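You operate a simulated robot arm through the tools that you are given. There is no shell and no other tool.

The job below is to be done with a simulated robot arm. You get a single attempt, and the scene is never put back.

Task
Fit both castors to the dolly board and tighten the blue ring bolt.
Fine: grey castor in the socket by the clamp, black by the tow bracket; use the orange socket key and put it back in its pocket.
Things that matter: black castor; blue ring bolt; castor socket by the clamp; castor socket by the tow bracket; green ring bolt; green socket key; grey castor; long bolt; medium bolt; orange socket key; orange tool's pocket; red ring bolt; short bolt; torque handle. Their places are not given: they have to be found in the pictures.

The check looks at the end state, three seconds after you hand in, the way a careful person would. Anything else that was tipped, shoved, dropped, spilled or broken makes it a failure.

Robot
A 7-joint arm with a two-finger parallel gripper, fixed in place. Base frame: the origin is at the foot of the arm, x ahead of it, y to its left, z up; the work surface is at about z = 0.93. Lengths are in m, angles in degrees, forces in N, time in s.
With the tool pointing down near the work surface it reaches from about 0.22 to 0.68 m from the base axis. Its first joint turns from -66.0 to 66.0 degrees. Payload 2.4 kg.
The TCP is the grasp point between the finger pads, 0.03 m short of the fingertips. In the tool frame z runs along the fingers and y along their closing line. Largest opening 0.094 m; finger width 0.028, thickness 0.01; the body of the gripper, 0.05 by 0.096 m, starts 0.055 m behind the TCP.
Orientation is that of the tool frame in the base frame, as a unit quaternion [w, x, y, z]. With the fingers straight down and closing along the base's y, the tool's x points along the base's -x, its y along +y and its z along -z.

Tools
- The arm moves only by the tool arm_command. Its argument "increments" is a list of rows, each a list of 7 numbers: the closure, from 0 (fully open) to 1 (shut), then the shift along the tool's x, y, z in mm, then the turn, a rotation vector about the tool's x, y, z in degrees. In form: [[jaw, x, y, z, ax, ay, az], ...]. A call has 1 to 20 rows; each row is the pose to reach, as a shift and turn from the pose commanded when the call began, along the tool's axes at that moment. Each row takes 0.2 s and may step no farther than 0.05 m and 8.6 degrees from the row before; otherwise, or with a gripper value out of range, the whole call is refused. Where a pose cannot be reached the arm comes as near as it can. A force on the tool above 40 N (or 10 N above the force at the start of the call, whichever is more), or a blocked arm, ends the call early, and 0.2 s more pass. The fingers move at their own pace (about 0.153 m/s each) and stop on an object; they squeeze with about 37 N. The grip force told is the motor's: it shows also when the fingers shut on nothing. Time passes only in rows, and 0.2 s behind the last, so rows that repeat a pose let the fingers close. The reply holds the time, the measured pose of the TCP, the force on the tool along the base axes, the opening and the grip force, in the units named above and with some noise, with the torque about the TCP (base axes, N m) and any sound that the robot's microphone picked up.
- Cameras (640 x 400 px; columns grow to the right, rows downward): "scene" is fixed at [0.0462, 0.4798, 1.4579]; the picture's right is [-0.67, -0.74, 0.00], its down [-0.40, 0.36, -0.84] and it looks along [0.62, -0.57, -0.54] (base axes); focal length 323 px, centre (320, 200). "wrist" rides on the gripper at [0.076, 0.014, -0.103] in the tool frame; the picture's right is [-0.18, 0.98, 0.00], its down [-0.75, -0.14, -0.64] and it looks along [-0.63, -0.12, 0.77] (tool axes); focal length 243 px, centre (320, 200).
- get_image(camera): a new picture of that camera. No time passes.
- measure_at(camera, pixels): for up to 12 pixels [column, row] of the newest picture of that camera ("zoom" is the newest enlarged one), the place [x, y, z] in the base frame of the surface seen there, good to about 0.002 m, but the place of the scene camera against the robot may be out by one fixed shift of up to 0.012 m in any direction. No time passes.
- inspect(camera, box): a new picture of the part [left, top, right, bottom] of that camera's present view, enlarged. No time passes.
- hand_in(): hands the job in; it is judged then, once.

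Leave the gripper open and the arm clear of the work at the hand-in unless told otherwise.

The tools are called after "Emit:" as a command line: name --pt "numbers of a row" for each row, then --argument value for the rest, lists and objects as JSON in quotes. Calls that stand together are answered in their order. arm_command: Moves the arm, as the interface text tells. Its arguments: {"type":"object","properties":{"increments":{"type":"array"}},"required":["increments"]} The other tools are called the same way: get_image (camera) takes a picture; measure_at (camera, pixels) gives the place of the surface under pixels of a picture; inspect (camera, box) takes an enlarged picture of a part of a camera's view; hand_in () hands the job in.

At the start:

```text
clock: 0.0
tcp_pos: [0.3314, 0.0714, 1.2125]
tcp_rot: [0.0, 0.0, 1.0, 0.0]
wrist_force: [0.9, 0.2, -0.2]
ft_torque: [0.0, 0.0, 0.01]
width: 0.0942
gripper_force: 0.1
```

scene: 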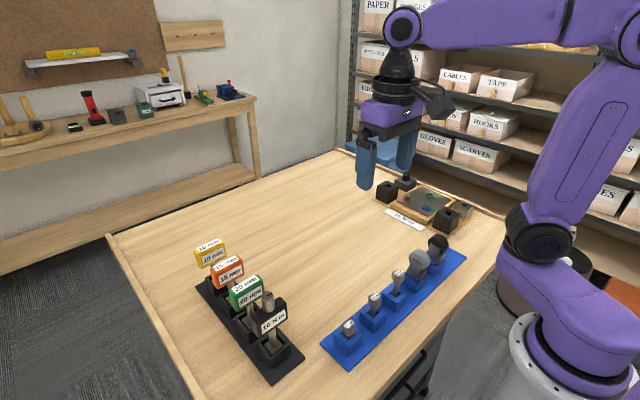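
wrist: 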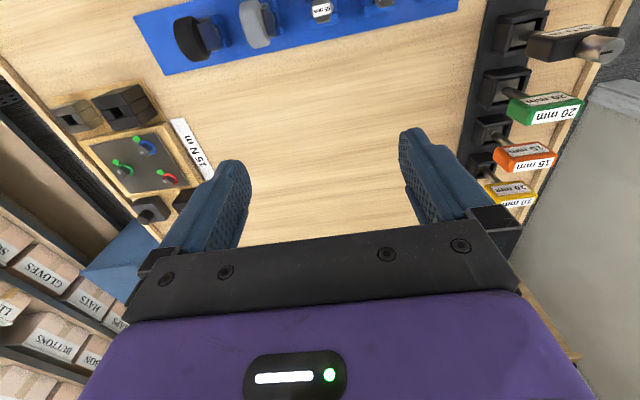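

I see a tool rack with yellow, orange, and green keys and a black torque handle. A blue rack holds bolts and castors, and a small dolly board sits at the far right with a "15 N m" label. I'll zoom in on each area first.

Emit:
inspect --camera "scene" --box '[340, 140, 520, 260]'

Emit:
inspect --camera "scene" --box '[180, 220, 320, 390]'

Emit:
inspect --camera "scene" --box '[310, 220, 480, 380]'

Emit:
inspect --camera "wrist" --box '[30, 60, 230, 240]'

Emit:
inspect --camera "wrist" --box '[440, 0, 640, 210]'

Emit:
inspect --camera "wrist" --box '[130, 0, 470, 90]'

```text
3.33 times, centred on (430, 200) of scene
```

zoom: 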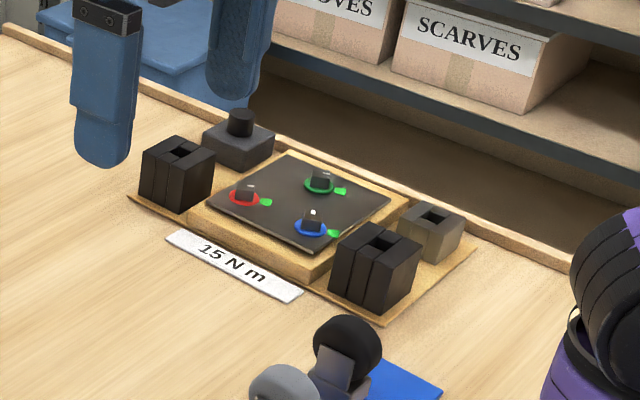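

```text
2.35 times, centred on (250, 305) of scene
```

zoom: 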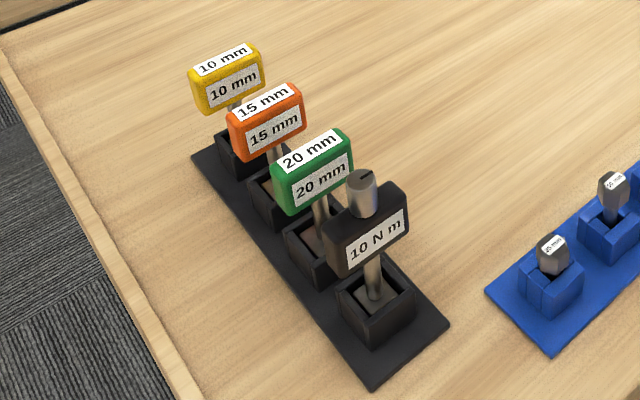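

```text
2.50 times, centred on (395, 300) of scene
```

zoom: 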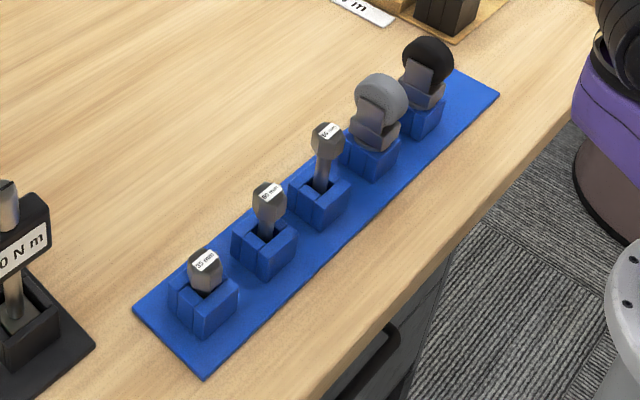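

```text
2.22 times, centred on (130, 150) of wrist
```

zoom: 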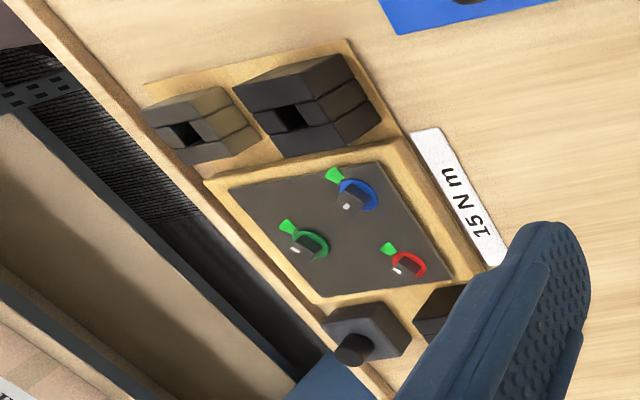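

```text
1.90 times, centred on (540, 105) of wrist
```

zoom: 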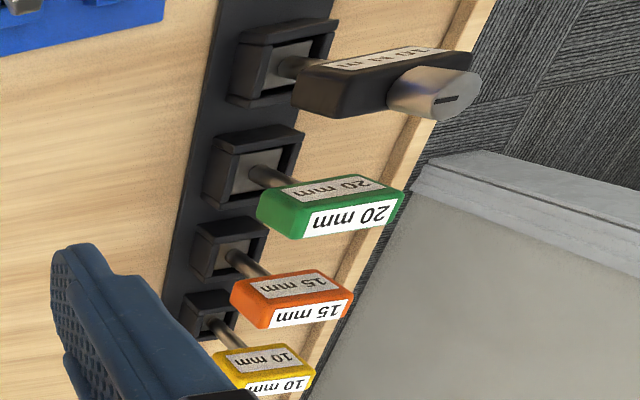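

```text
1.88 times, centred on (300, 45) of wrist
```

zoom: 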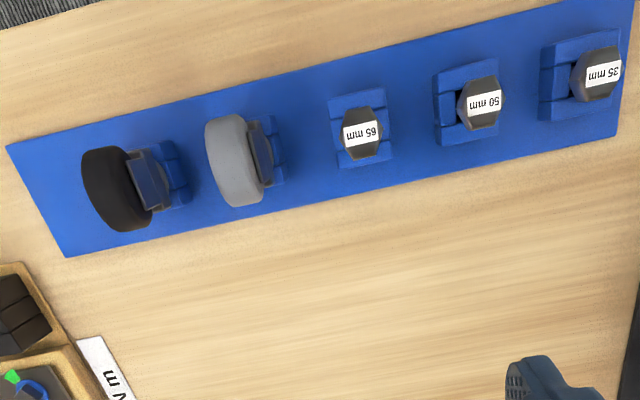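

The board carries four blocks that I need to tell apart: two tall black ones with slots, a low one with a round peg, and a grey one with a hole. I'll measure the main items through both cameras.

Emit:
measure_at --camera "wrist" --pixels '[[141, 147], [169, 177], [121, 168], [125, 105], [75, 115], [150, 208], [197, 38], [258, 22], [320, 12], [525, 160], [510, 190], [545, 105]]'

Emit:
measure_at --camera "scene" --pixels '[[427, 209], [409, 197], [430, 193], [387, 190], [404, 180], [447, 216], [461, 205], [437, 243], [418, 262], [228, 268], [245, 288], [272, 318]]'

```text
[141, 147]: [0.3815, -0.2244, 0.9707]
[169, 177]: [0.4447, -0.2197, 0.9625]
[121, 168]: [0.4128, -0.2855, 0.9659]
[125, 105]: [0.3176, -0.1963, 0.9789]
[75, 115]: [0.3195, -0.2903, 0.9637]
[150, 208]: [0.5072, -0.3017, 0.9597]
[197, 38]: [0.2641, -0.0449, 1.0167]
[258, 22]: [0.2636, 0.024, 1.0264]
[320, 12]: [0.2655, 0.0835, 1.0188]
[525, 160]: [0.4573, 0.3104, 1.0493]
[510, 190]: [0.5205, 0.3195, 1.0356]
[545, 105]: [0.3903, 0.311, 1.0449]
```

```text
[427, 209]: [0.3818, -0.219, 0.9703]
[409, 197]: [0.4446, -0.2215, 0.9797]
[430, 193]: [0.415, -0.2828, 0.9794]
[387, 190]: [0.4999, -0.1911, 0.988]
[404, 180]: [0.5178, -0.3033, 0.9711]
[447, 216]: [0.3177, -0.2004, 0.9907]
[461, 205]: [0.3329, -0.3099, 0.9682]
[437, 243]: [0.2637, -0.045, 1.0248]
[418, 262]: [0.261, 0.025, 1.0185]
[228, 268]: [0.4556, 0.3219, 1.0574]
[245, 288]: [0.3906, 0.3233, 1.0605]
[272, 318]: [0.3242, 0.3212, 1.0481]
```

Next I'll move the gripper above the board for a closer look: TCP to about (0.33, -0.20, 1.17).

Emit:
arm_command --pt "0 0 -45 7 0 0 0" --pt "0 0 -90 14 0 0 0" --pt "0 0 -135 21 0 0 0" --pt "0 0 -180 28 0 0 0" --pt "0 0 -225 35 0 0 0" --pt "0 0 -270 42 0 0 0" --pt "0 0 -270 42 0 0 0"

Emit:
get_image --camera "wrist"

Emit:
get_image --camera "scene"

```text
clock: 1.6
tcp_pos: [0.3315, -0.2009, 1.1719]
tcp_rot: [0.001, 0.0, 1.0, 0.001]
wrist_force: [-0.6, 0.2, 1.0]
ft_torque: [-0.03, 0.01, 0.01]
width: 0.0942
gripper_force: 0.0
```

```text
taken
```

wrist: 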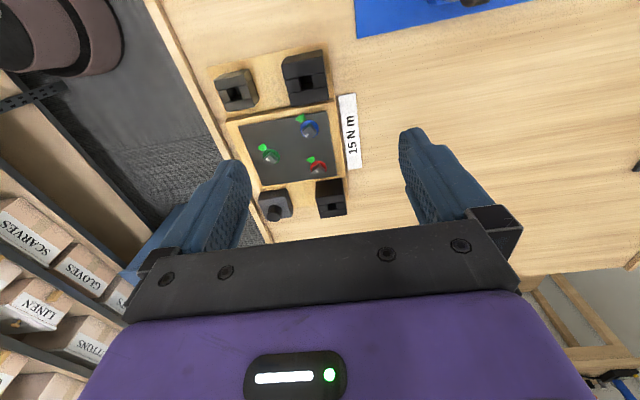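

```text
taken
```

scene: 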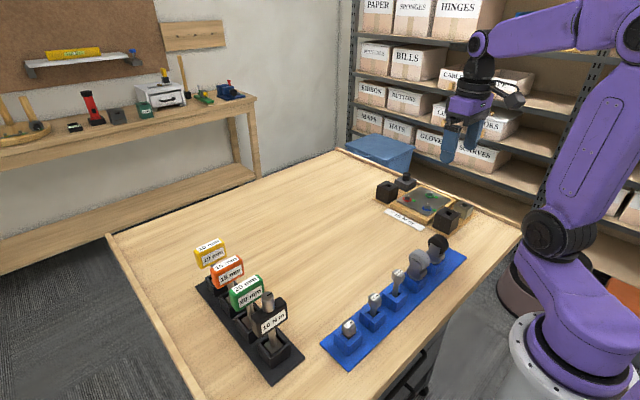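

The board is now at columns 210–360, rows 50–225. I'll enlarge it.

Emit:
inspect --camera "wrist" --box '[200, 40, 370, 150]'

Emit:
inspect --camera "wrist" --box '[225, 100, 385, 230]'

Emit:
inspect --camera "scene" --box '[370, 165, 480, 240]'

```text
3.64 times, centred on (285, 95) of wrist
```

zoom: 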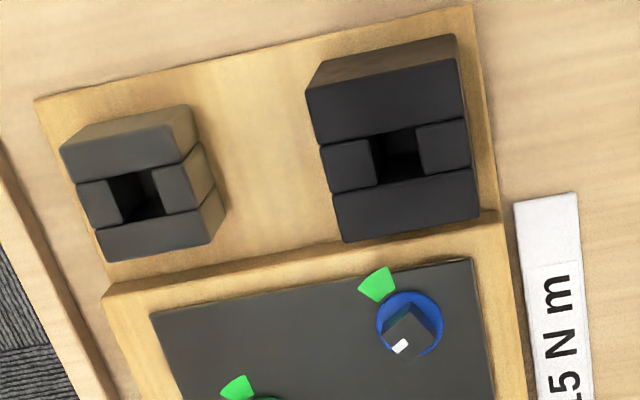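

```text
3.08 times, centred on (305, 165) of wrist
```

zoom: 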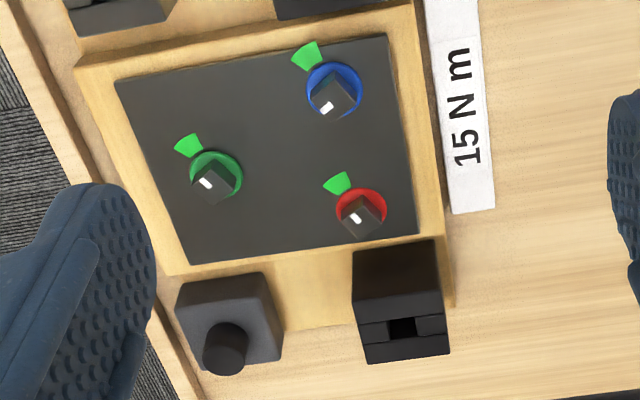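

```text
5.33 times, centred on (425, 202) of scene
```

zoom: 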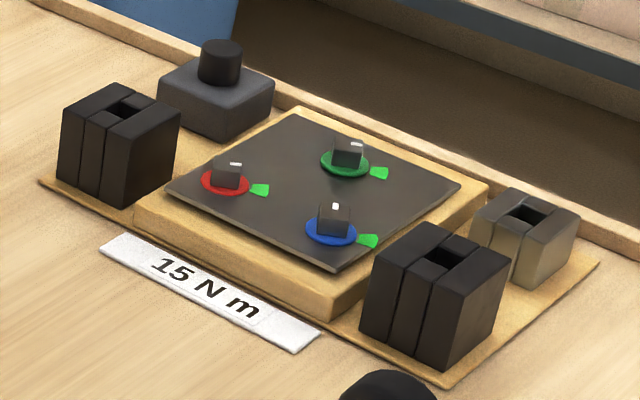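

Each bolt has a square head with a white mark and a green wedge on the plate, which is probably the target angle. I'm not yet sure which block is the clamp and which is the tow bracket, so I'll look at the grey block and the peg block from closer.

Emit:
arm_command --pt "0 17 -20 30 0 0 0" --pt "0 34 -40 60 0 0 0" --pt "0 50 -60 90 0 0 0" --pt "0 50 -60 90 0 0 0"

Emit:
get_image --camera "wrist"

Emit:
get_image --camera "scene"

```text
clock: 2.6
tcp_pos: [0.2801, -0.2606, 1.0793]
tcp_rot: [0.0, 0.0, 1.0, 0.001]
wrist_force: [0.1, -0.7, 0.7]
ft_torque: [0.0, 0.0, 0.0]
width: 0.0939
gripper_force: 0.1
```

```text
taken
```

wrist: 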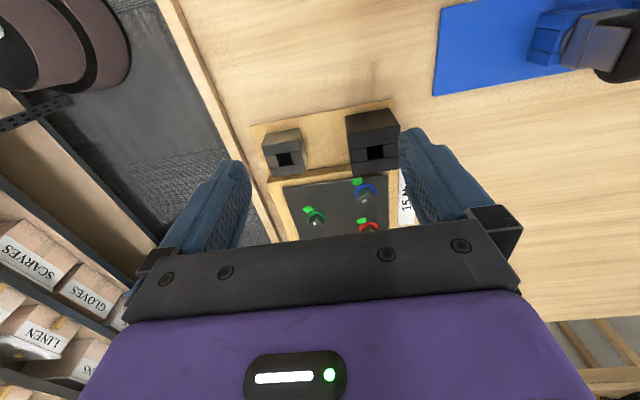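

```text
taken
```

scene: 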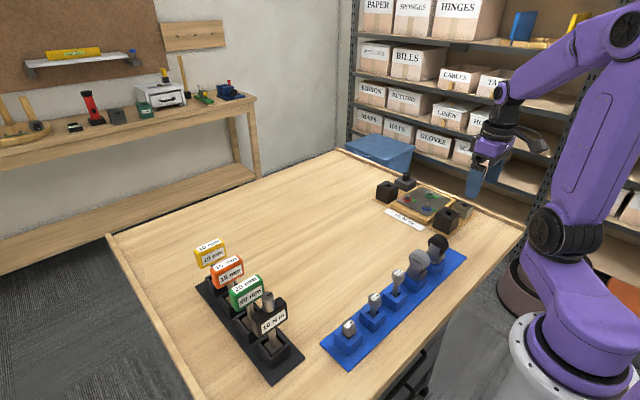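

Emit:
inspect --camera "wrist" --box '[245, 90, 405, 190]'

Emit:
inspect --camera "wrist" --box '[520, 0, 640, 90]'

Emit:
inspect --camera "scene" --box '[370, 165, 480, 240]'

Emit:
measure_at --camera "wrist" --pixels '[[285, 158], [280, 140], [270, 150], [300, 148], [372, 125], [376, 152], [352, 145], [395, 142], [254, 130], [396, 102], [366, 190], [317, 220]]'

```text
4.00 times, centred on (325, 140) of wrist
```

zoom: 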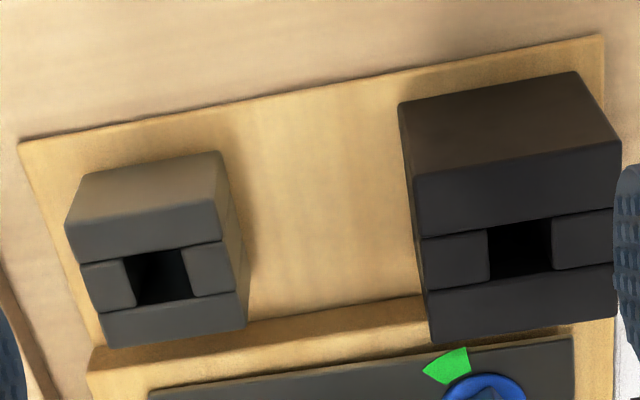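

```text
4.44 times, centred on (580, 45) of wrist
```

zoom: 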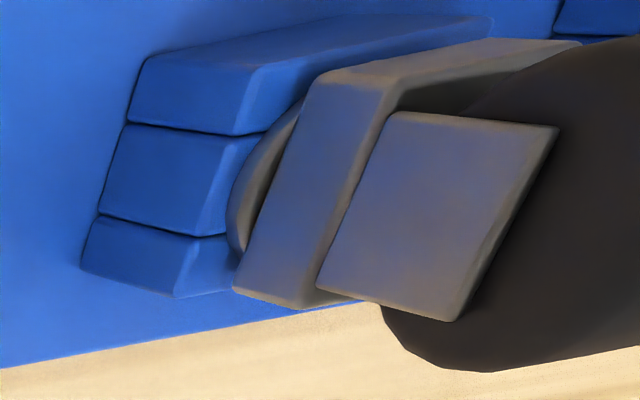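

```text
5.33 times, centred on (425, 202) of scene
```

zoom: 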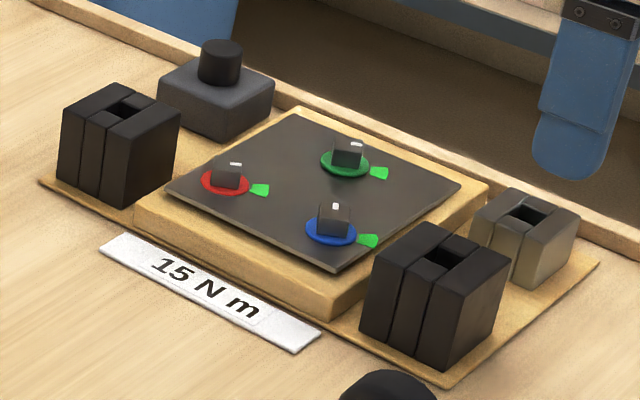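

```text
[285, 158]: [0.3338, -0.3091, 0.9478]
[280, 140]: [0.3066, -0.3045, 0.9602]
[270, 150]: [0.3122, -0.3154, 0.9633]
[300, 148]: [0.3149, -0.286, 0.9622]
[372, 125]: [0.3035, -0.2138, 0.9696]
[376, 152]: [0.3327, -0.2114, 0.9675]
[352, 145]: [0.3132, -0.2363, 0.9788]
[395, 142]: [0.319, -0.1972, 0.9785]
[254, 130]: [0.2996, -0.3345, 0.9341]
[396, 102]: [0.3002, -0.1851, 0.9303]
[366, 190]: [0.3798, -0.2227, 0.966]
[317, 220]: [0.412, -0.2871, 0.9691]
```

The block nearest the robot (C) is tall and black, and the grey one (D) is shorter. Next I'll look at the far pair, A and B, from close up.

Emit:
arm_command --pt "0 -45 5 0 0 0 0" --pt "0 -90 10 0 0 0 0" --pt "0 -135 20 10 0 0 0" --pt "0 -165 25 20 0 0 0" --pt "0 -165 25 20 0 0 0"

Emit:
get_image --camera "wrist"

Emit:
inspect --camera "wrist" --box '[240, 60, 420, 240]'

```text
clock: 3.8
tcp_pos: [0.4471, -0.2349, 1.0595]
tcp_rot: [0.0, 0.001, 1.0, 0.001]
wrist_force: [0.2, -0.2, 0.1]
ft_torque: [0.0, 0.06, 0.0]
width: 0.094
gripper_force: 0.1
```

```text
taken
```

wrist: 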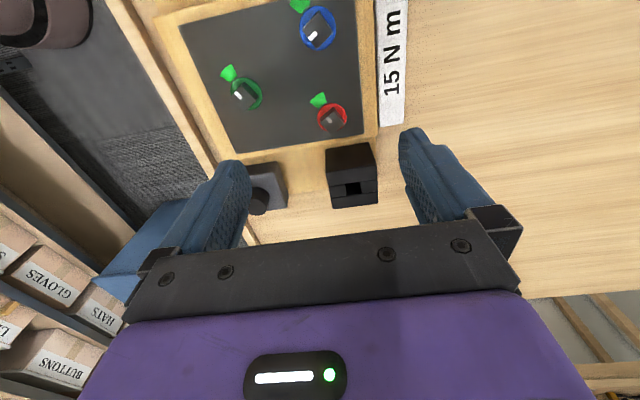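

```text
2.22 times, centred on (330, 150) of wrist
```

zoom: 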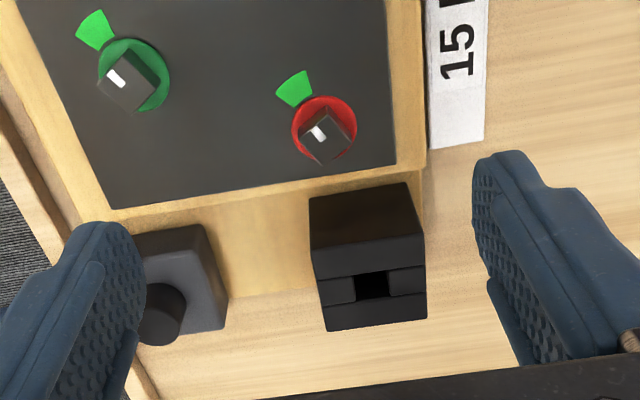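

I'll measure the hole and block edges of A and B in this view, and the blue bolt.

Emit:
measure_at --camera "zoom" --pixels '[[376, 287], [320, 262], [415, 247], [328, 325], [424, 312], [358, 286], [386, 282], [371, 258], [372, 316], [165, 290], [205, 260], [160, 322]]'

Emit:
inspect --camera "wrist" --box '[270, 0, 370, 60]'

Emit:
inspect --camera "scene" --box '[370, 165, 420, 215]'

Emit:
inspect --camera "scene" --box '[425, 190, 475, 240]'

```text
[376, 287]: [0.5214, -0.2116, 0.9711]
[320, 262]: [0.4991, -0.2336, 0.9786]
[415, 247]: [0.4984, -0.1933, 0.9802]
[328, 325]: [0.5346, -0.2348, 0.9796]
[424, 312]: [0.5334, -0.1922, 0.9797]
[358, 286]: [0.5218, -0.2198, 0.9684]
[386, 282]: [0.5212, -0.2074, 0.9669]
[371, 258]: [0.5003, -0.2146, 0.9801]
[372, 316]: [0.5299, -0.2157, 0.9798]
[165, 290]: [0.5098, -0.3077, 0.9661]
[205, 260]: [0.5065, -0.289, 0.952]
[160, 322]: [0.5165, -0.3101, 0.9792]
```

```text
6.40 times, centred on (320, 30) of wrist
```

zoom: 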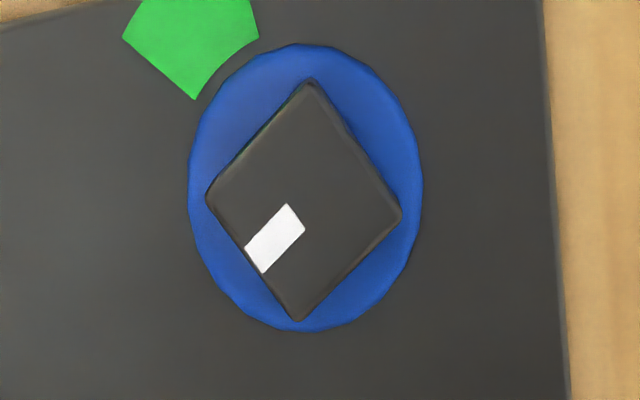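

```text
8.00 times, centred on (395, 190) of scene
```

zoom: 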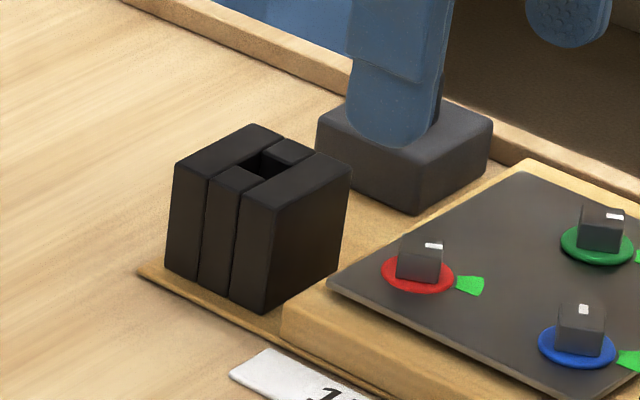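

```text
8.00 times, centred on (450, 215) of scene
```

zoom: 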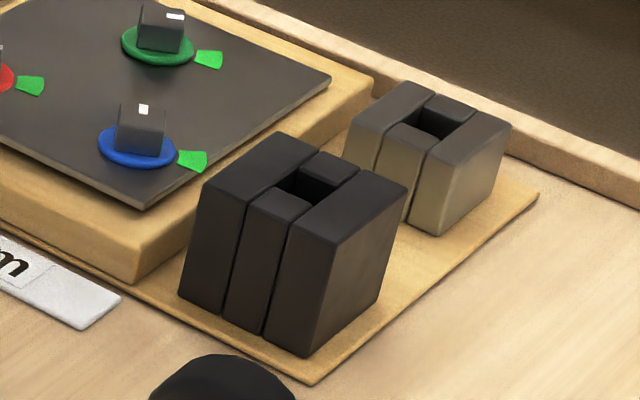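

Blocks A and C are the same size, so they are the castor socket pair. B (block with knob) and D (short grey frame) must then be the clamp and the tow bracket. I want a clear view of B, so I'll shift to y ≈ -0.29.

Emit:
arm_command --pt "0 5 -30 -10 0 0 0" --pt "0 10 -65 -10 0 0 0" --pt "0 10 -65 -10 0 0 0"

Emit:
get_image --camera "wrist"

Emit:
inspect --camera "wrist" --box '[250, 120, 400, 230]'

Emit:
inspect --camera "scene" --box '[370, 160, 450, 215]'

```text
clock: 4.6
tcp_pos: [0.4367, -0.2992, 1.0705]
tcp_rot: [0.0, 0.0, 1.0, 0.0]
wrist_force: [-0.6, -0.4, -0.2]
ft_torque: [-0.02, -0.02, 0.04]
width: 0.0942
gripper_force: 0.1
```

```text
taken
```

wrist: 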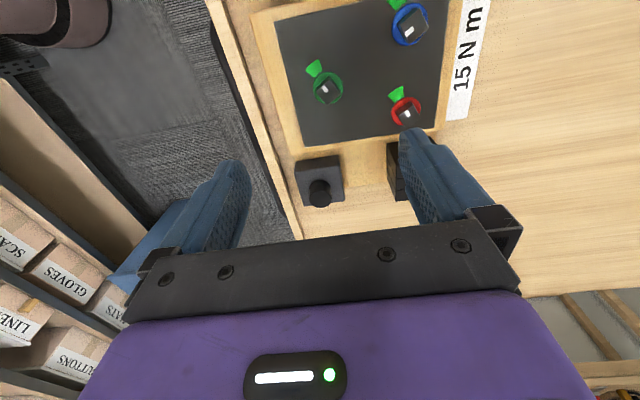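

```text
3.64 times, centred on (325, 175) of wrist
```

zoom: 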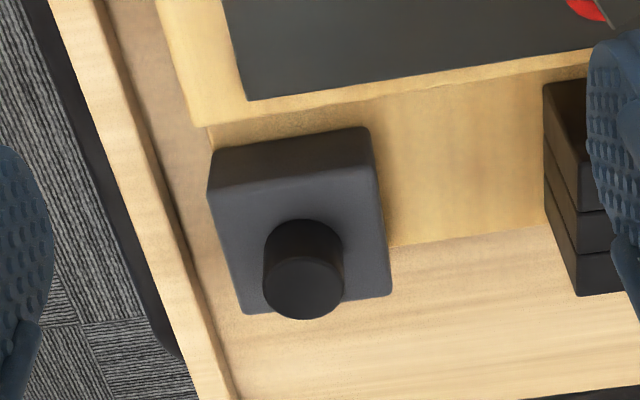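

```text
7.27 times, centred on (410, 188) of scene
```

zoom: 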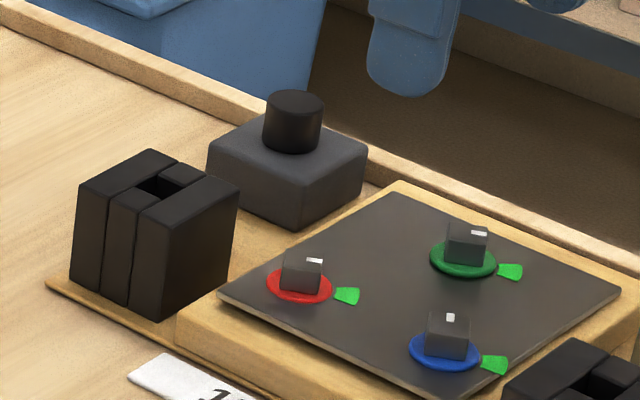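

B overlaps the end of the board and rests partly on the bench, so it holds the board down: it is the clamp, with a knob. D, a holed frame on the board at the other end, is the tow bracket. So the grey castor goes to A at about (0.517, -0.213) and the black one to C at about (0.32, -0.213). Now I'll look at the castor rack from above.

Emit:
arm_command --pt "0 20 30 -30 0 0 0" --pt "0 45 70 -45 0 0 0" --pt "0 70 110 -50 0 0 0" --pt "0 95 150 -50 0 0 0" --pt "0 120 188 -50 0 0 0" --pt "0 145 226 -50 0 0 0" --pt "0 170 260 -50 0 0 0" --pt "0 195 290 -50 0 0 0" --pt "0 195 290 -50 0 0 0"

Emit:
get_image --camera "wrist"

Emit:
inspect --camera "wrist" --box '[220, 60, 440, 210]'

Emit:
inspect --camera "scene" --box '[390, 225, 470, 295]'

```text
clock: 6.6
tcp_pos: [0.2406, -0.0098, 1.1191]
tcp_rot: [-0.001, 0.001, 1.0, 0.0]
wrist_force: [0.1, -0.1, 0.1]
ft_torque: [-0.01, 0.02, 0.02]
width: 0.0939
gripper_force: 0.1
```

```text
taken
```

wrist: 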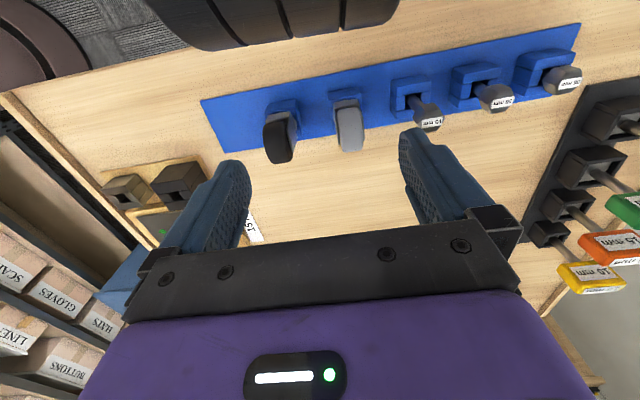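

```text
2.67 times, centred on (330, 135) of wrist
```

zoom: 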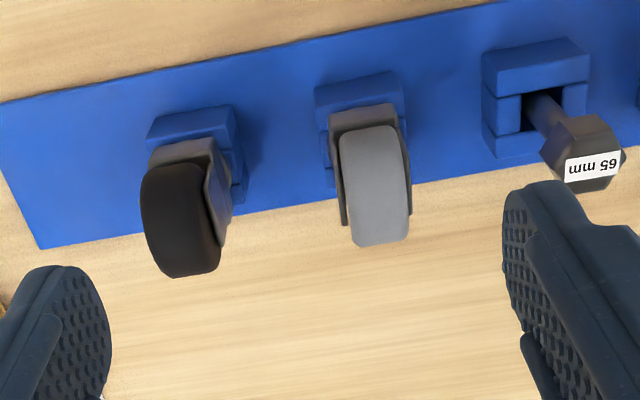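

```text
5.71 times, centred on (430, 260) of scene
```

zoom: 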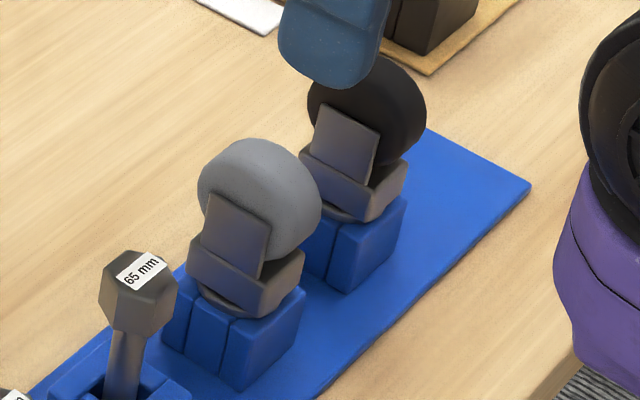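

The castor wheels turn about y, with grey fork plates on the ±y faces, so gripping along y with the fingers down works well. I'll measure heights and centres.

Emit:
measure_at --camera "zoom" --pixels '[[250, 175], [235, 230], [260, 285], [205, 258], [272, 230], [390, 100], [365, 130], [355, 185], [330, 200], [410, 210], [300, 265], [130, 275]]'

Emit:
measure_at --camera "wrist" --pixels '[[278, 128], [277, 148], [272, 155], [346, 115], [348, 130], [349, 148], [298, 125], [370, 118], [285, 105], [348, 98], [264, 140], [362, 140]]'

```text
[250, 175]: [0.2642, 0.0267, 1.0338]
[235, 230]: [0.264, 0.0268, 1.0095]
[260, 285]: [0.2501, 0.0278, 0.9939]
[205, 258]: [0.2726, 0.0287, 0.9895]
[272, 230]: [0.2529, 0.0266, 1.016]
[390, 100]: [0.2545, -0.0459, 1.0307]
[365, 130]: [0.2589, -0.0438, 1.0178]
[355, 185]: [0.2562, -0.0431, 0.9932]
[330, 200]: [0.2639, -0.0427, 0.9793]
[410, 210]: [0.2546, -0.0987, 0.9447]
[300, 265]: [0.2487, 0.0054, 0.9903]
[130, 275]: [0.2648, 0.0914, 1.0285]
```

```text
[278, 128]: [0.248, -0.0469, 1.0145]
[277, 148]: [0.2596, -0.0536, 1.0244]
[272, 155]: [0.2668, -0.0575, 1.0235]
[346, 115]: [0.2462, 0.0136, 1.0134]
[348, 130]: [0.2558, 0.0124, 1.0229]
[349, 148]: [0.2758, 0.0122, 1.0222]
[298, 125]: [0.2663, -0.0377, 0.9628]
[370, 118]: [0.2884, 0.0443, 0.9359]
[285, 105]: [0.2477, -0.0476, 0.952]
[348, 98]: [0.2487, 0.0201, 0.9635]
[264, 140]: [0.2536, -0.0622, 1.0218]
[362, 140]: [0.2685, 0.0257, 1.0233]
```

The grey castor is centred near (0.266, 0.0125) with its top at about 1.023, and the black one near y = -0.055. I'll hover over the grey castor with the fingers partly closed, so they miss the black one, and check the centring.

Emit:
arm_command --pt "0.2 -12 11 22 0 0 0" --pt "0.3 -25 22 44 0 0 0" --pt "0.3 -25 22 44 0 0 0"

Emit:
get_image --camera "wrist"

Emit:
inspect --camera "wrist" --box '[220, 90, 420, 220]'

```text
clock: 7.4
tcp_pos: [0.2669, 0.0132, 1.0755]
tcp_rot: [0.0, 0.0, 1.0, 0.0]
wrist_force: [-0.2, -0.3, 0.0]
ft_torque: [-0.02, -0.03, -0.04]
width: 0.0658
gripper_force: 0.1
```

```text
taken
```

wrist: 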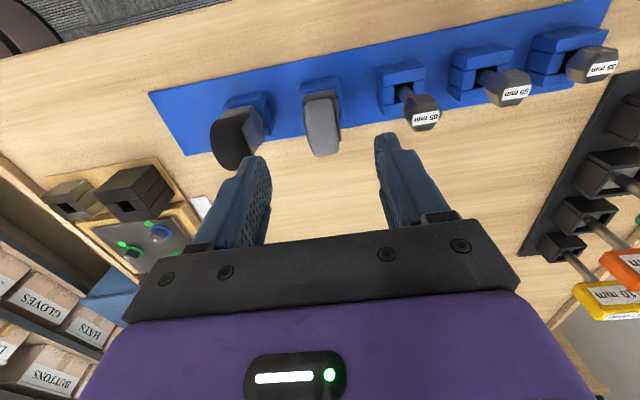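

```text
3.08 times, centred on (320, 155) of wrist
```

zoom: 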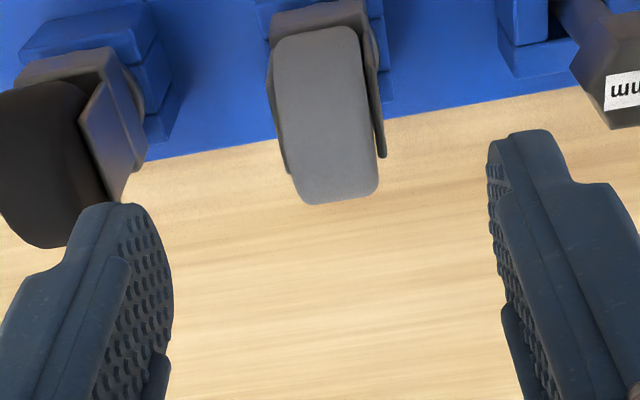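

The castor sits between the fingers in the image. I'll measure the wheel and fork edges and the fingertips.

Emit:
measure_at --camera "zoom" --pixels '[[320, 60], [325, 110], [330, 150], [335, 185], [285, 150], [375, 150], [381, 140], [270, 60], [370, 60], [340, 15], [130, 290], [500, 260]]'

```text
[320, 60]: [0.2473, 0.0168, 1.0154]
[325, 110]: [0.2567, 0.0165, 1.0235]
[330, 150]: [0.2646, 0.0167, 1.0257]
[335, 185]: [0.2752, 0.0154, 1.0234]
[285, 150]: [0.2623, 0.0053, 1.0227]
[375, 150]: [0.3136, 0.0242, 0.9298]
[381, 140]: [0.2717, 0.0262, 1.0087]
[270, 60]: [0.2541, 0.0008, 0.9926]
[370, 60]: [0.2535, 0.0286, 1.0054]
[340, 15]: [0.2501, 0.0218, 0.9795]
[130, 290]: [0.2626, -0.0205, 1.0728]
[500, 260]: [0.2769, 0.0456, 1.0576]
```

The forks span y 0.001–0.0286, so the centre is at about 0.0147. I'll shift +1.5 mm in y, go down to TCP z ≈ 1.005 so the tips (0.975) stay above the pocket top (0.963), and close.

Emit:
arm_command --pt "0.3 1 1.5 20 0 0 0" --pt "0.3 1 1.5 40 0 0 0" --pt "0.3 1 1.5 60 0 0 0" --pt "0.3 1 1.5 70 0 0 0" --pt "0.3 1 1.5 70 0 0 0"

Emit:
get_image --camera "wrist"

Emit:
get_image --camera "scene"

```text
clock: 8.6
tcp_pos: [0.2664, 0.0144, 1.0071]
tcp_rot: [0.0, -0.001, 1.0, 0.0]
wrist_force: [-0.4, 0.3, -0.6]
ft_torque: [0.0, -0.02, 0.01]
width: 0.0657
gripper_force: 0.1
```

```text
taken
```

wrist: 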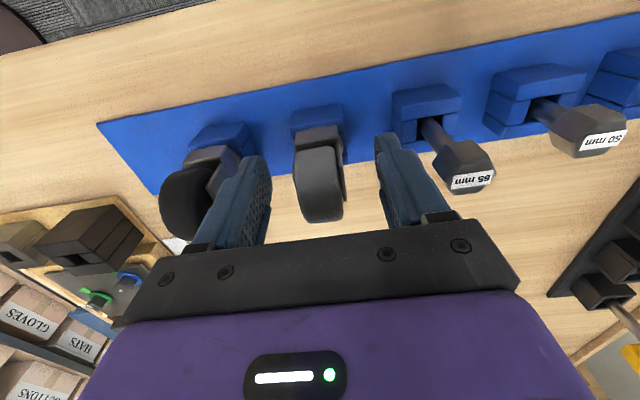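

```text
taken
```

scene: 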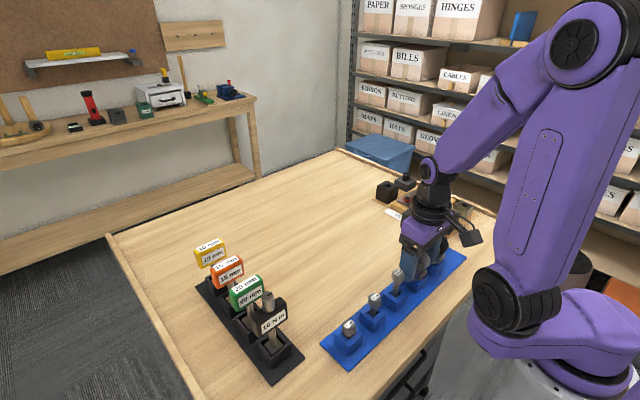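

The castor is between the fingers with no contact. I'll close in place.

Emit:
arm_command --pt "0.5 0 0 0 0 0 0" --pt "0.65 0 0 0 0 0 0" --pt "0.8 0 0 0 0 0 0" --pt "0.8 0 0 0 0 0 0"

Emit:
inspect --camera "wrist" --box '[220, 90, 420, 220]'

```text
clock: 9.6
tcp_pos: [0.2664, 0.0132, 1.0055]
tcp_rot: [0.001, 0.0, 1.0, 0.0]
wrist_force: [0.0, -0.2, -0.5]
ft_torque: [0.01, -0.01, 0.01]
width: 0.0252
gripper_force: 37.9
```

```text
3.08 times, centred on (320, 155) of wrist
```

zoom: 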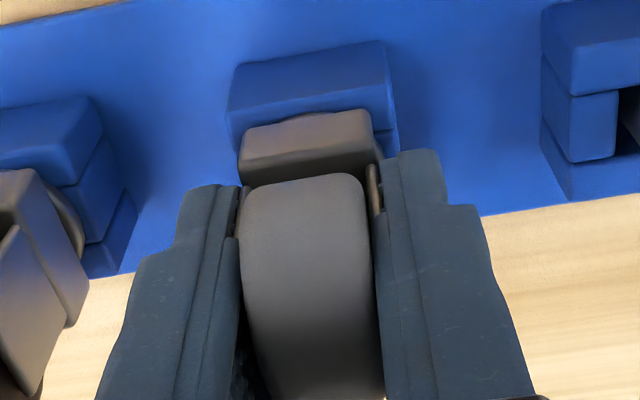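

Gripped with a 25 mm opening and no side load. I'll lift straight up by 80 mm.

Emit:
arm_command --pt "0.8 0 0 -8 0 0 0" --pt "0.8 0 0 -18 0 0 0" --pt "0.8 0 0 -30 0 0 0" --pt "0.8 0 0 -50 0 0 0" --pt "0.8 0 0 -75 0 0 0" --pt "0.8 0 0 -100 0 0 0" --pt "0.8 0 0 -100 0 0 0"

Emit:
get_image --camera "wrist"

Emit:
get_image --camera "scene"

Emit:
inspect --camera "scene" --box '[380, 190, 480, 290]'

```text
clock: 11.2
tcp_pos: [0.2658, 0.0143, 1.1076]
tcp_rot: [0.0, 0.001, 1.0, 0.0]
wrist_force: [1.0, -0.5, -1.0]
ft_torque: [0.0, -0.01, 0.01]
width: 0.0252
gripper_force: 37.3
```

```text
taken
```

wrist: 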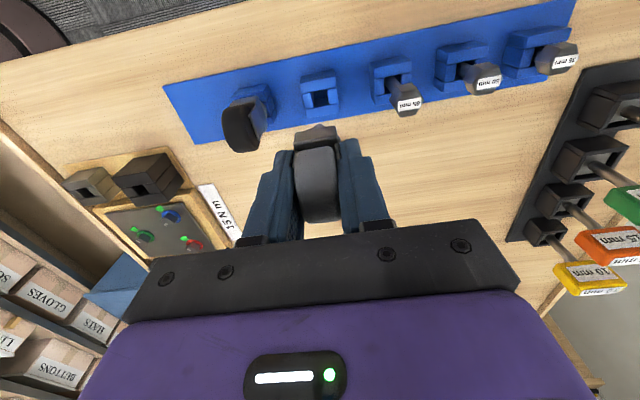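

```text
taken
```

scene: 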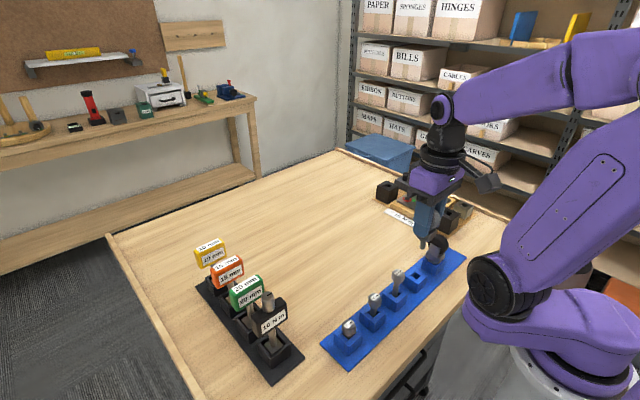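

```text
4.00 times, centred on (430, 240) of scene
```

zoom: 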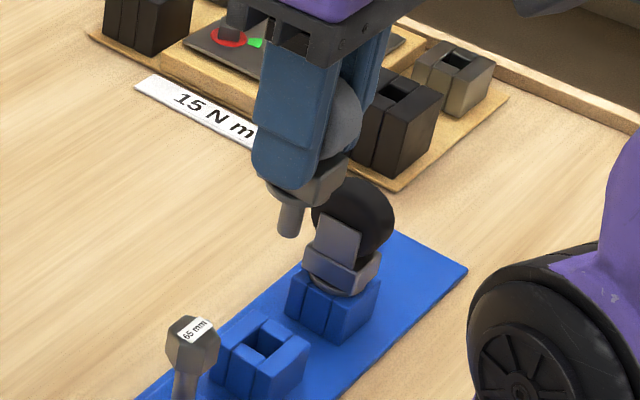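

It's free, and it has a short round stem. Now I'll measure the empty rack pocket to find the offset between stem and TCP, and also socket C.

Emit:
inspect --camera "wrist" --box '[290, 60, 350, 120]'

```text
6.67 times, centred on (320, 90) of wrist
```

zoom: 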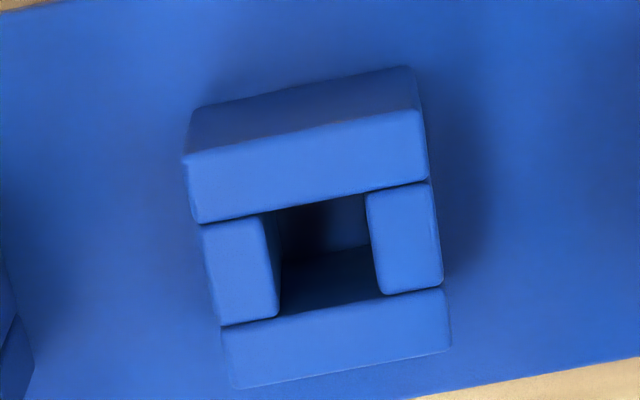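

Emit:
measure_at --camera "zoom" --pixels '[[310, 198], [335, 310], [255, 270], [375, 245], [196, 218], [425, 178], [238, 385], [447, 345], [300, 165], [330, 340], [425, 112], [188, 160]]'

```text
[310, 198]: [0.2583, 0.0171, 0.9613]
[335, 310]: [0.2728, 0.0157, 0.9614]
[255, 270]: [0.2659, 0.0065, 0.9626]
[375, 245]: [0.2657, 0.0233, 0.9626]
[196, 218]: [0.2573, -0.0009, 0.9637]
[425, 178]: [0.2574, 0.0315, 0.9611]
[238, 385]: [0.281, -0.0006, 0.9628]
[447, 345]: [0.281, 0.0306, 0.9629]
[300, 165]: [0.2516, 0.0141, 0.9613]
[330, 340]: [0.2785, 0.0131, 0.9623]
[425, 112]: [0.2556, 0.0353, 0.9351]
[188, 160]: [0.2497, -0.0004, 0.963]
```

The pocket centre is (0.2655, 0.0151), which equals my commanded TCP, so the stem sits on the tool axis. Now I'll carry the grey castor over socket A at about (0.5164, -0.2135), staying high.

Emit:
arm_command --pt "0.8 -25 -23 -15 0 0 0" --pt "0.8 -55 -50 -15 0 0 0" --pt "0.8 -87 -80 -15 0 0 0" --pt "0.8 -120 -110 -15 0 0 0" --pt "0.8 -155 -140 -15 0 0 0" --pt "0.8 -190 -170 -15 0 0 0" --pt "0.8 -222 -200 -15 0 0 0" --pt "0.8 -251 -228.4 -15 0 0 0" --pt "0.8 -251 -228.4 -15 0 0 0" --pt "0.8 -251 -228.4 -15 0 0 0"

Emit:
get_image --camera "wrist"

Emit:
inspect --camera "wrist" --box '[280, 60, 380, 130]'

```text
clock: 13.4
tcp_pos: [0.5163, -0.2145, 1.1218]
tcp_rot: [0.0, 0.001, 1.0, 0.0]
wrist_force: [1.0, -0.2, -1.4]
ft_torque: [0.03, 0.01, -0.02]
width: 0.0251
gripper_force: 36.9
```

```text
taken
```

wrist: 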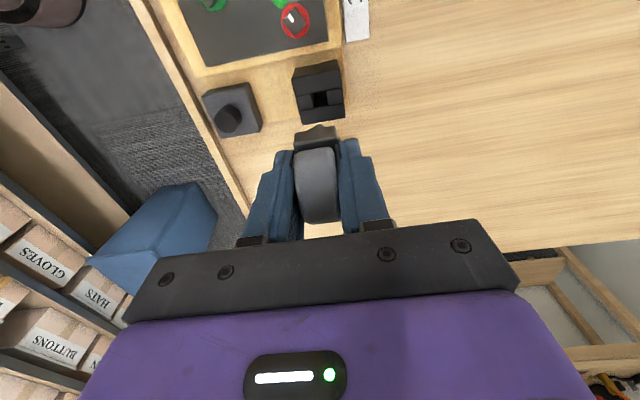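

```text
5.71 times, centred on (330, 95) of wrist
```

zoom: 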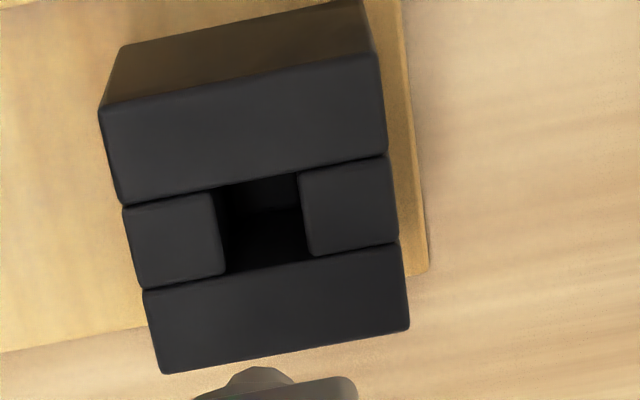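

Emit:
measure_at --camera "zoom" --pixels '[[102, 112], [376, 57], [165, 370], [405, 328], [258, 178], [270, 275], [212, 235], [306, 215], [123, 200], [385, 155], [145, 292], [396, 240]]'

```text
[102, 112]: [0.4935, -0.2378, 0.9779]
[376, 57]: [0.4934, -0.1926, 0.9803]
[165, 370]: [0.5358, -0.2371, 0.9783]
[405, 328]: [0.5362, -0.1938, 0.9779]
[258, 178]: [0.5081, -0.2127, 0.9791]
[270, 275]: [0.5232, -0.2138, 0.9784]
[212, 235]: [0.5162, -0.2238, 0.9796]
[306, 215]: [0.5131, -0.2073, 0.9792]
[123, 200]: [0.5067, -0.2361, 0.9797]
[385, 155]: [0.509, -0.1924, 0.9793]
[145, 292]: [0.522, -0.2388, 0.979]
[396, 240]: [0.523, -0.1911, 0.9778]
```

The socket centre measures about (0.5152, -0.215) with a 15 mm hole. I'll adjust and lower to TCP z ≈ 1.06, with the stem tip just above the socket.

Emit:
arm_command --pt "0.8 1.2 -1.5 20 0 0 0" --pt "0.8 1.2 -1.5 42 0 0 0" --pt "0.8 1.2 -1.5 61 0 0 0" --pt "0.8 1.2 -1.5 61 0 0 0" --pt "0.8 1.2 -1.5 61 0 0 0"

Emit:
get_image --camera "wrist"

Emit:
inspect --camera "wrist" --box '[270, 70, 370, 150]'

Emit:
inspect --camera "scene" --box '[350, 150, 430, 210]'

```text
clock: 14.6
tcp_pos: [0.515, -0.215, 1.0609]
tcp_rot: [0.0, 0.001, 1.0, 0.0]
wrist_force: [-0.6, -0.3, -1.2]
ft_torque: [-0.01, 0.0, 0.02]
width: 0.0251
gripper_force: 37.1
```

```text
taken
```

wrist: 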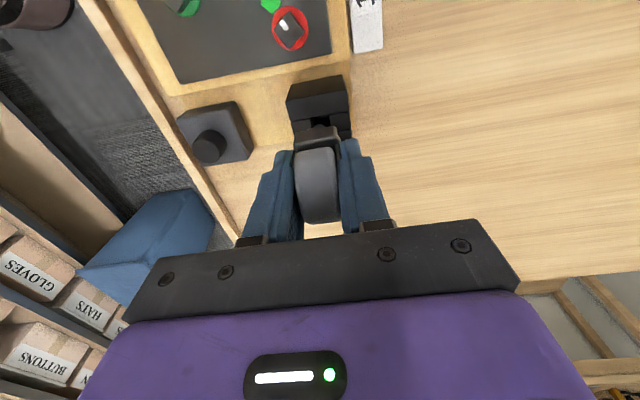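

```text
5.00 times, centred on (320, 110) of wrist
```

zoom: 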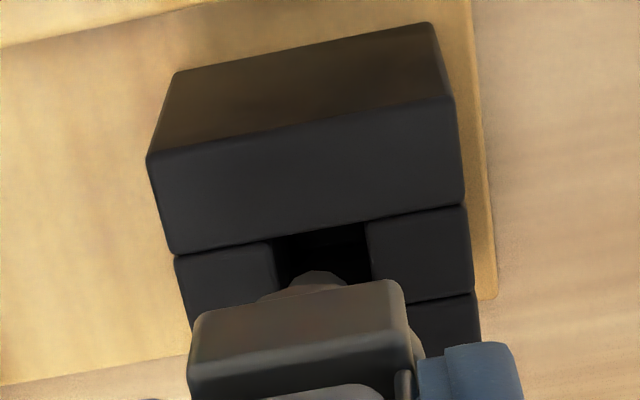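

```text
6.67 times, centred on (390, 180) of scene
```

zoom: 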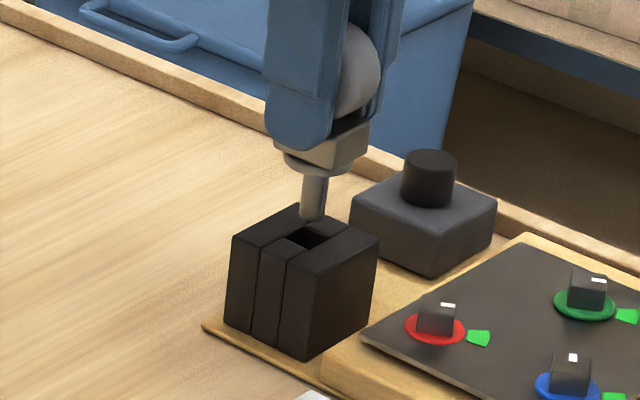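

The stem is about 10 mm wide, well within the 15 mm hole, and lined up. I'll lower it in small steps.

Emit:
arm_command --pt "0.8 0 0 6 0 0 0" --pt "0.8 0 0 12 0 0 0" --pt "0.8 0 0 18 0 0 0" --pt "0.8 0 0 24 0 0 0" --pt "0.8 0 0 30 0 0 0" --pt "0.8 0 0 34 0 0 0" --pt "0.8 0 0 34 0 0 0"

Emit:
inspect --camera "scene" --box '[350, 150, 430, 210]'

```text
clock: 16.2
tcp_pos: [0.5149, -0.2165, 1.0268]
tcp_rot: [0.0, -0.001, 1.0, 0.0]
wrist_force: [-0.4, 0.6, -0.6]
ft_torque: [-0.03, 0.01, 0.0]
width: 0.025
gripper_force: 37.2
```

```text
6.67 times, centred on (390, 180) of scene
```

zoom: 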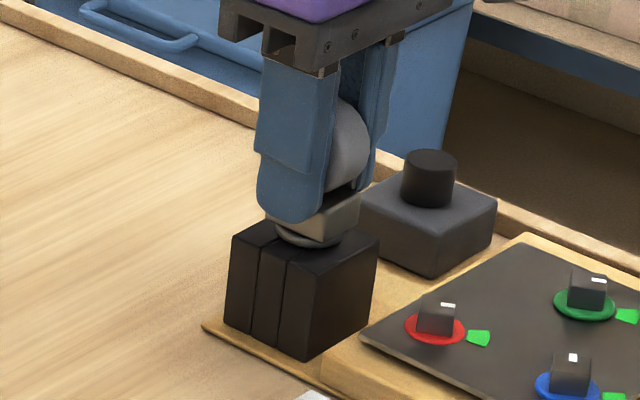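

The stem is in and the flange is nearly on the socket. I'll ease down a few more millimetres until I feel contact.

Emit:
arm_command --pt "0.8 0 0 1 0 0 0" --pt "0.8 0 0 2 0 0 0" --pt "0.8 0 0 3 0 0 0" --pt "0.8 0 0 4 0 0 0"

```text
clock: 17.2
tcp_pos: [0.5149, -0.2155, 1.0226]
tcp_rot: [0.0, 0.0, 1.0, -0.001]
wrist_force: [-1.6, 0.8, 8.1]
ft_torque: [0.03, 0.11, 0.01]
width: 0.0251
gripper_force: 37.1
```

Contact at z 1.0226, matching the expected seating height. I'll press a little to confirm.

Emit:
arm_command --pt "0.8 0 0 1 0 0 0" --pt "0.8 0 0 1 0 0 0"

Emit:
inspect --camera "scene" --box '[350, 150, 430, 210]'

```text
clock: 17.8
tcp_pos: [0.5153, -0.2152, 1.0236]
tcp_rot: [0.0, 0.001, 1.0, -0.001]
wrist_force: [-5.0, 3.4, 24.6]
ft_torque: [0.08, 0.3, -0.04]
width: 0.0252
gripper_force: 37.2
```

```text
6.67 times, centred on (390, 180) of scene
```

zoom: 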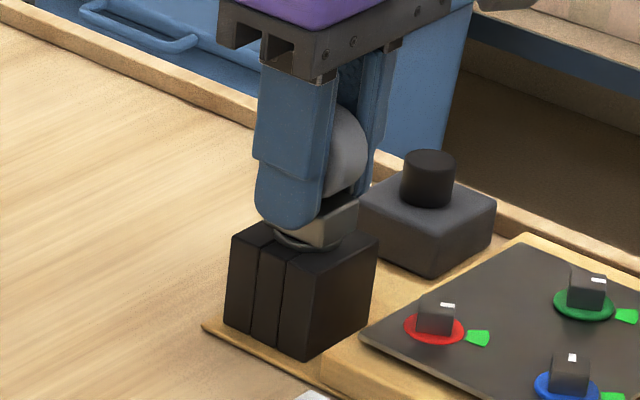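

It's firm, so it is seated. I'll relieve the push by 1.5 mm, open partway, and rise.

Emit:
arm_command --pt "0.8 0 0 -1.5 0 0 0" --pt "0.5 0 0 -1.5 0 0 0" --pt "0.3 0 0 -1.5 0 0 0" --pt "0.3 0 0 -1.5 0 0 0"

Emit:
arm_command --pt "0.3 0 0 -15 0 0 0" --pt "0.3 0 0 -40 0 0 0" --pt "0.3 0 0 -70 0 0 0" --pt "0.3 0 0 -95 0 0 0" --pt "0.3 0 0 -95 0 0 0"

Emit:
get_image --camera "wrist"

Emit:
inspect --camera "scene" --box '[350, 150, 450, 225]'

```text
clock: 18.8
tcp_pos: [0.5153, -0.2161, 1.0223]
tcp_rot: [0.0, 0.0, 1.0, 0.0]
wrist_force: [-0.4, -0.3, -0.4]
ft_torque: [0.0, 0.01, 0.0]
width: 0.066
gripper_force: 0.0
```

```text
clock: 20.0
tcp_pos: [0.5154, -0.2158, 1.1175]
tcp_rot: [0.0, 0.0, 1.0, 0.001]
wrist_force: [-0.2, 0.3, -0.4]
ft_torque: [-0.03, 0.01, 0.0]
width: 0.0658
gripper_force: 0.1
```

```text
taken
```

wrist: 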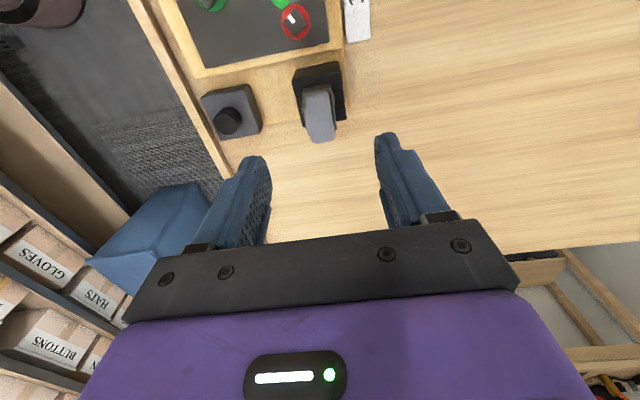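

```text
5.33 times, centred on (400, 188) of scene
```

zoom: 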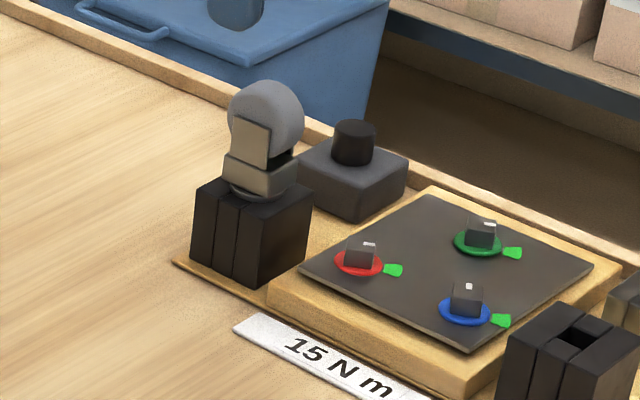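

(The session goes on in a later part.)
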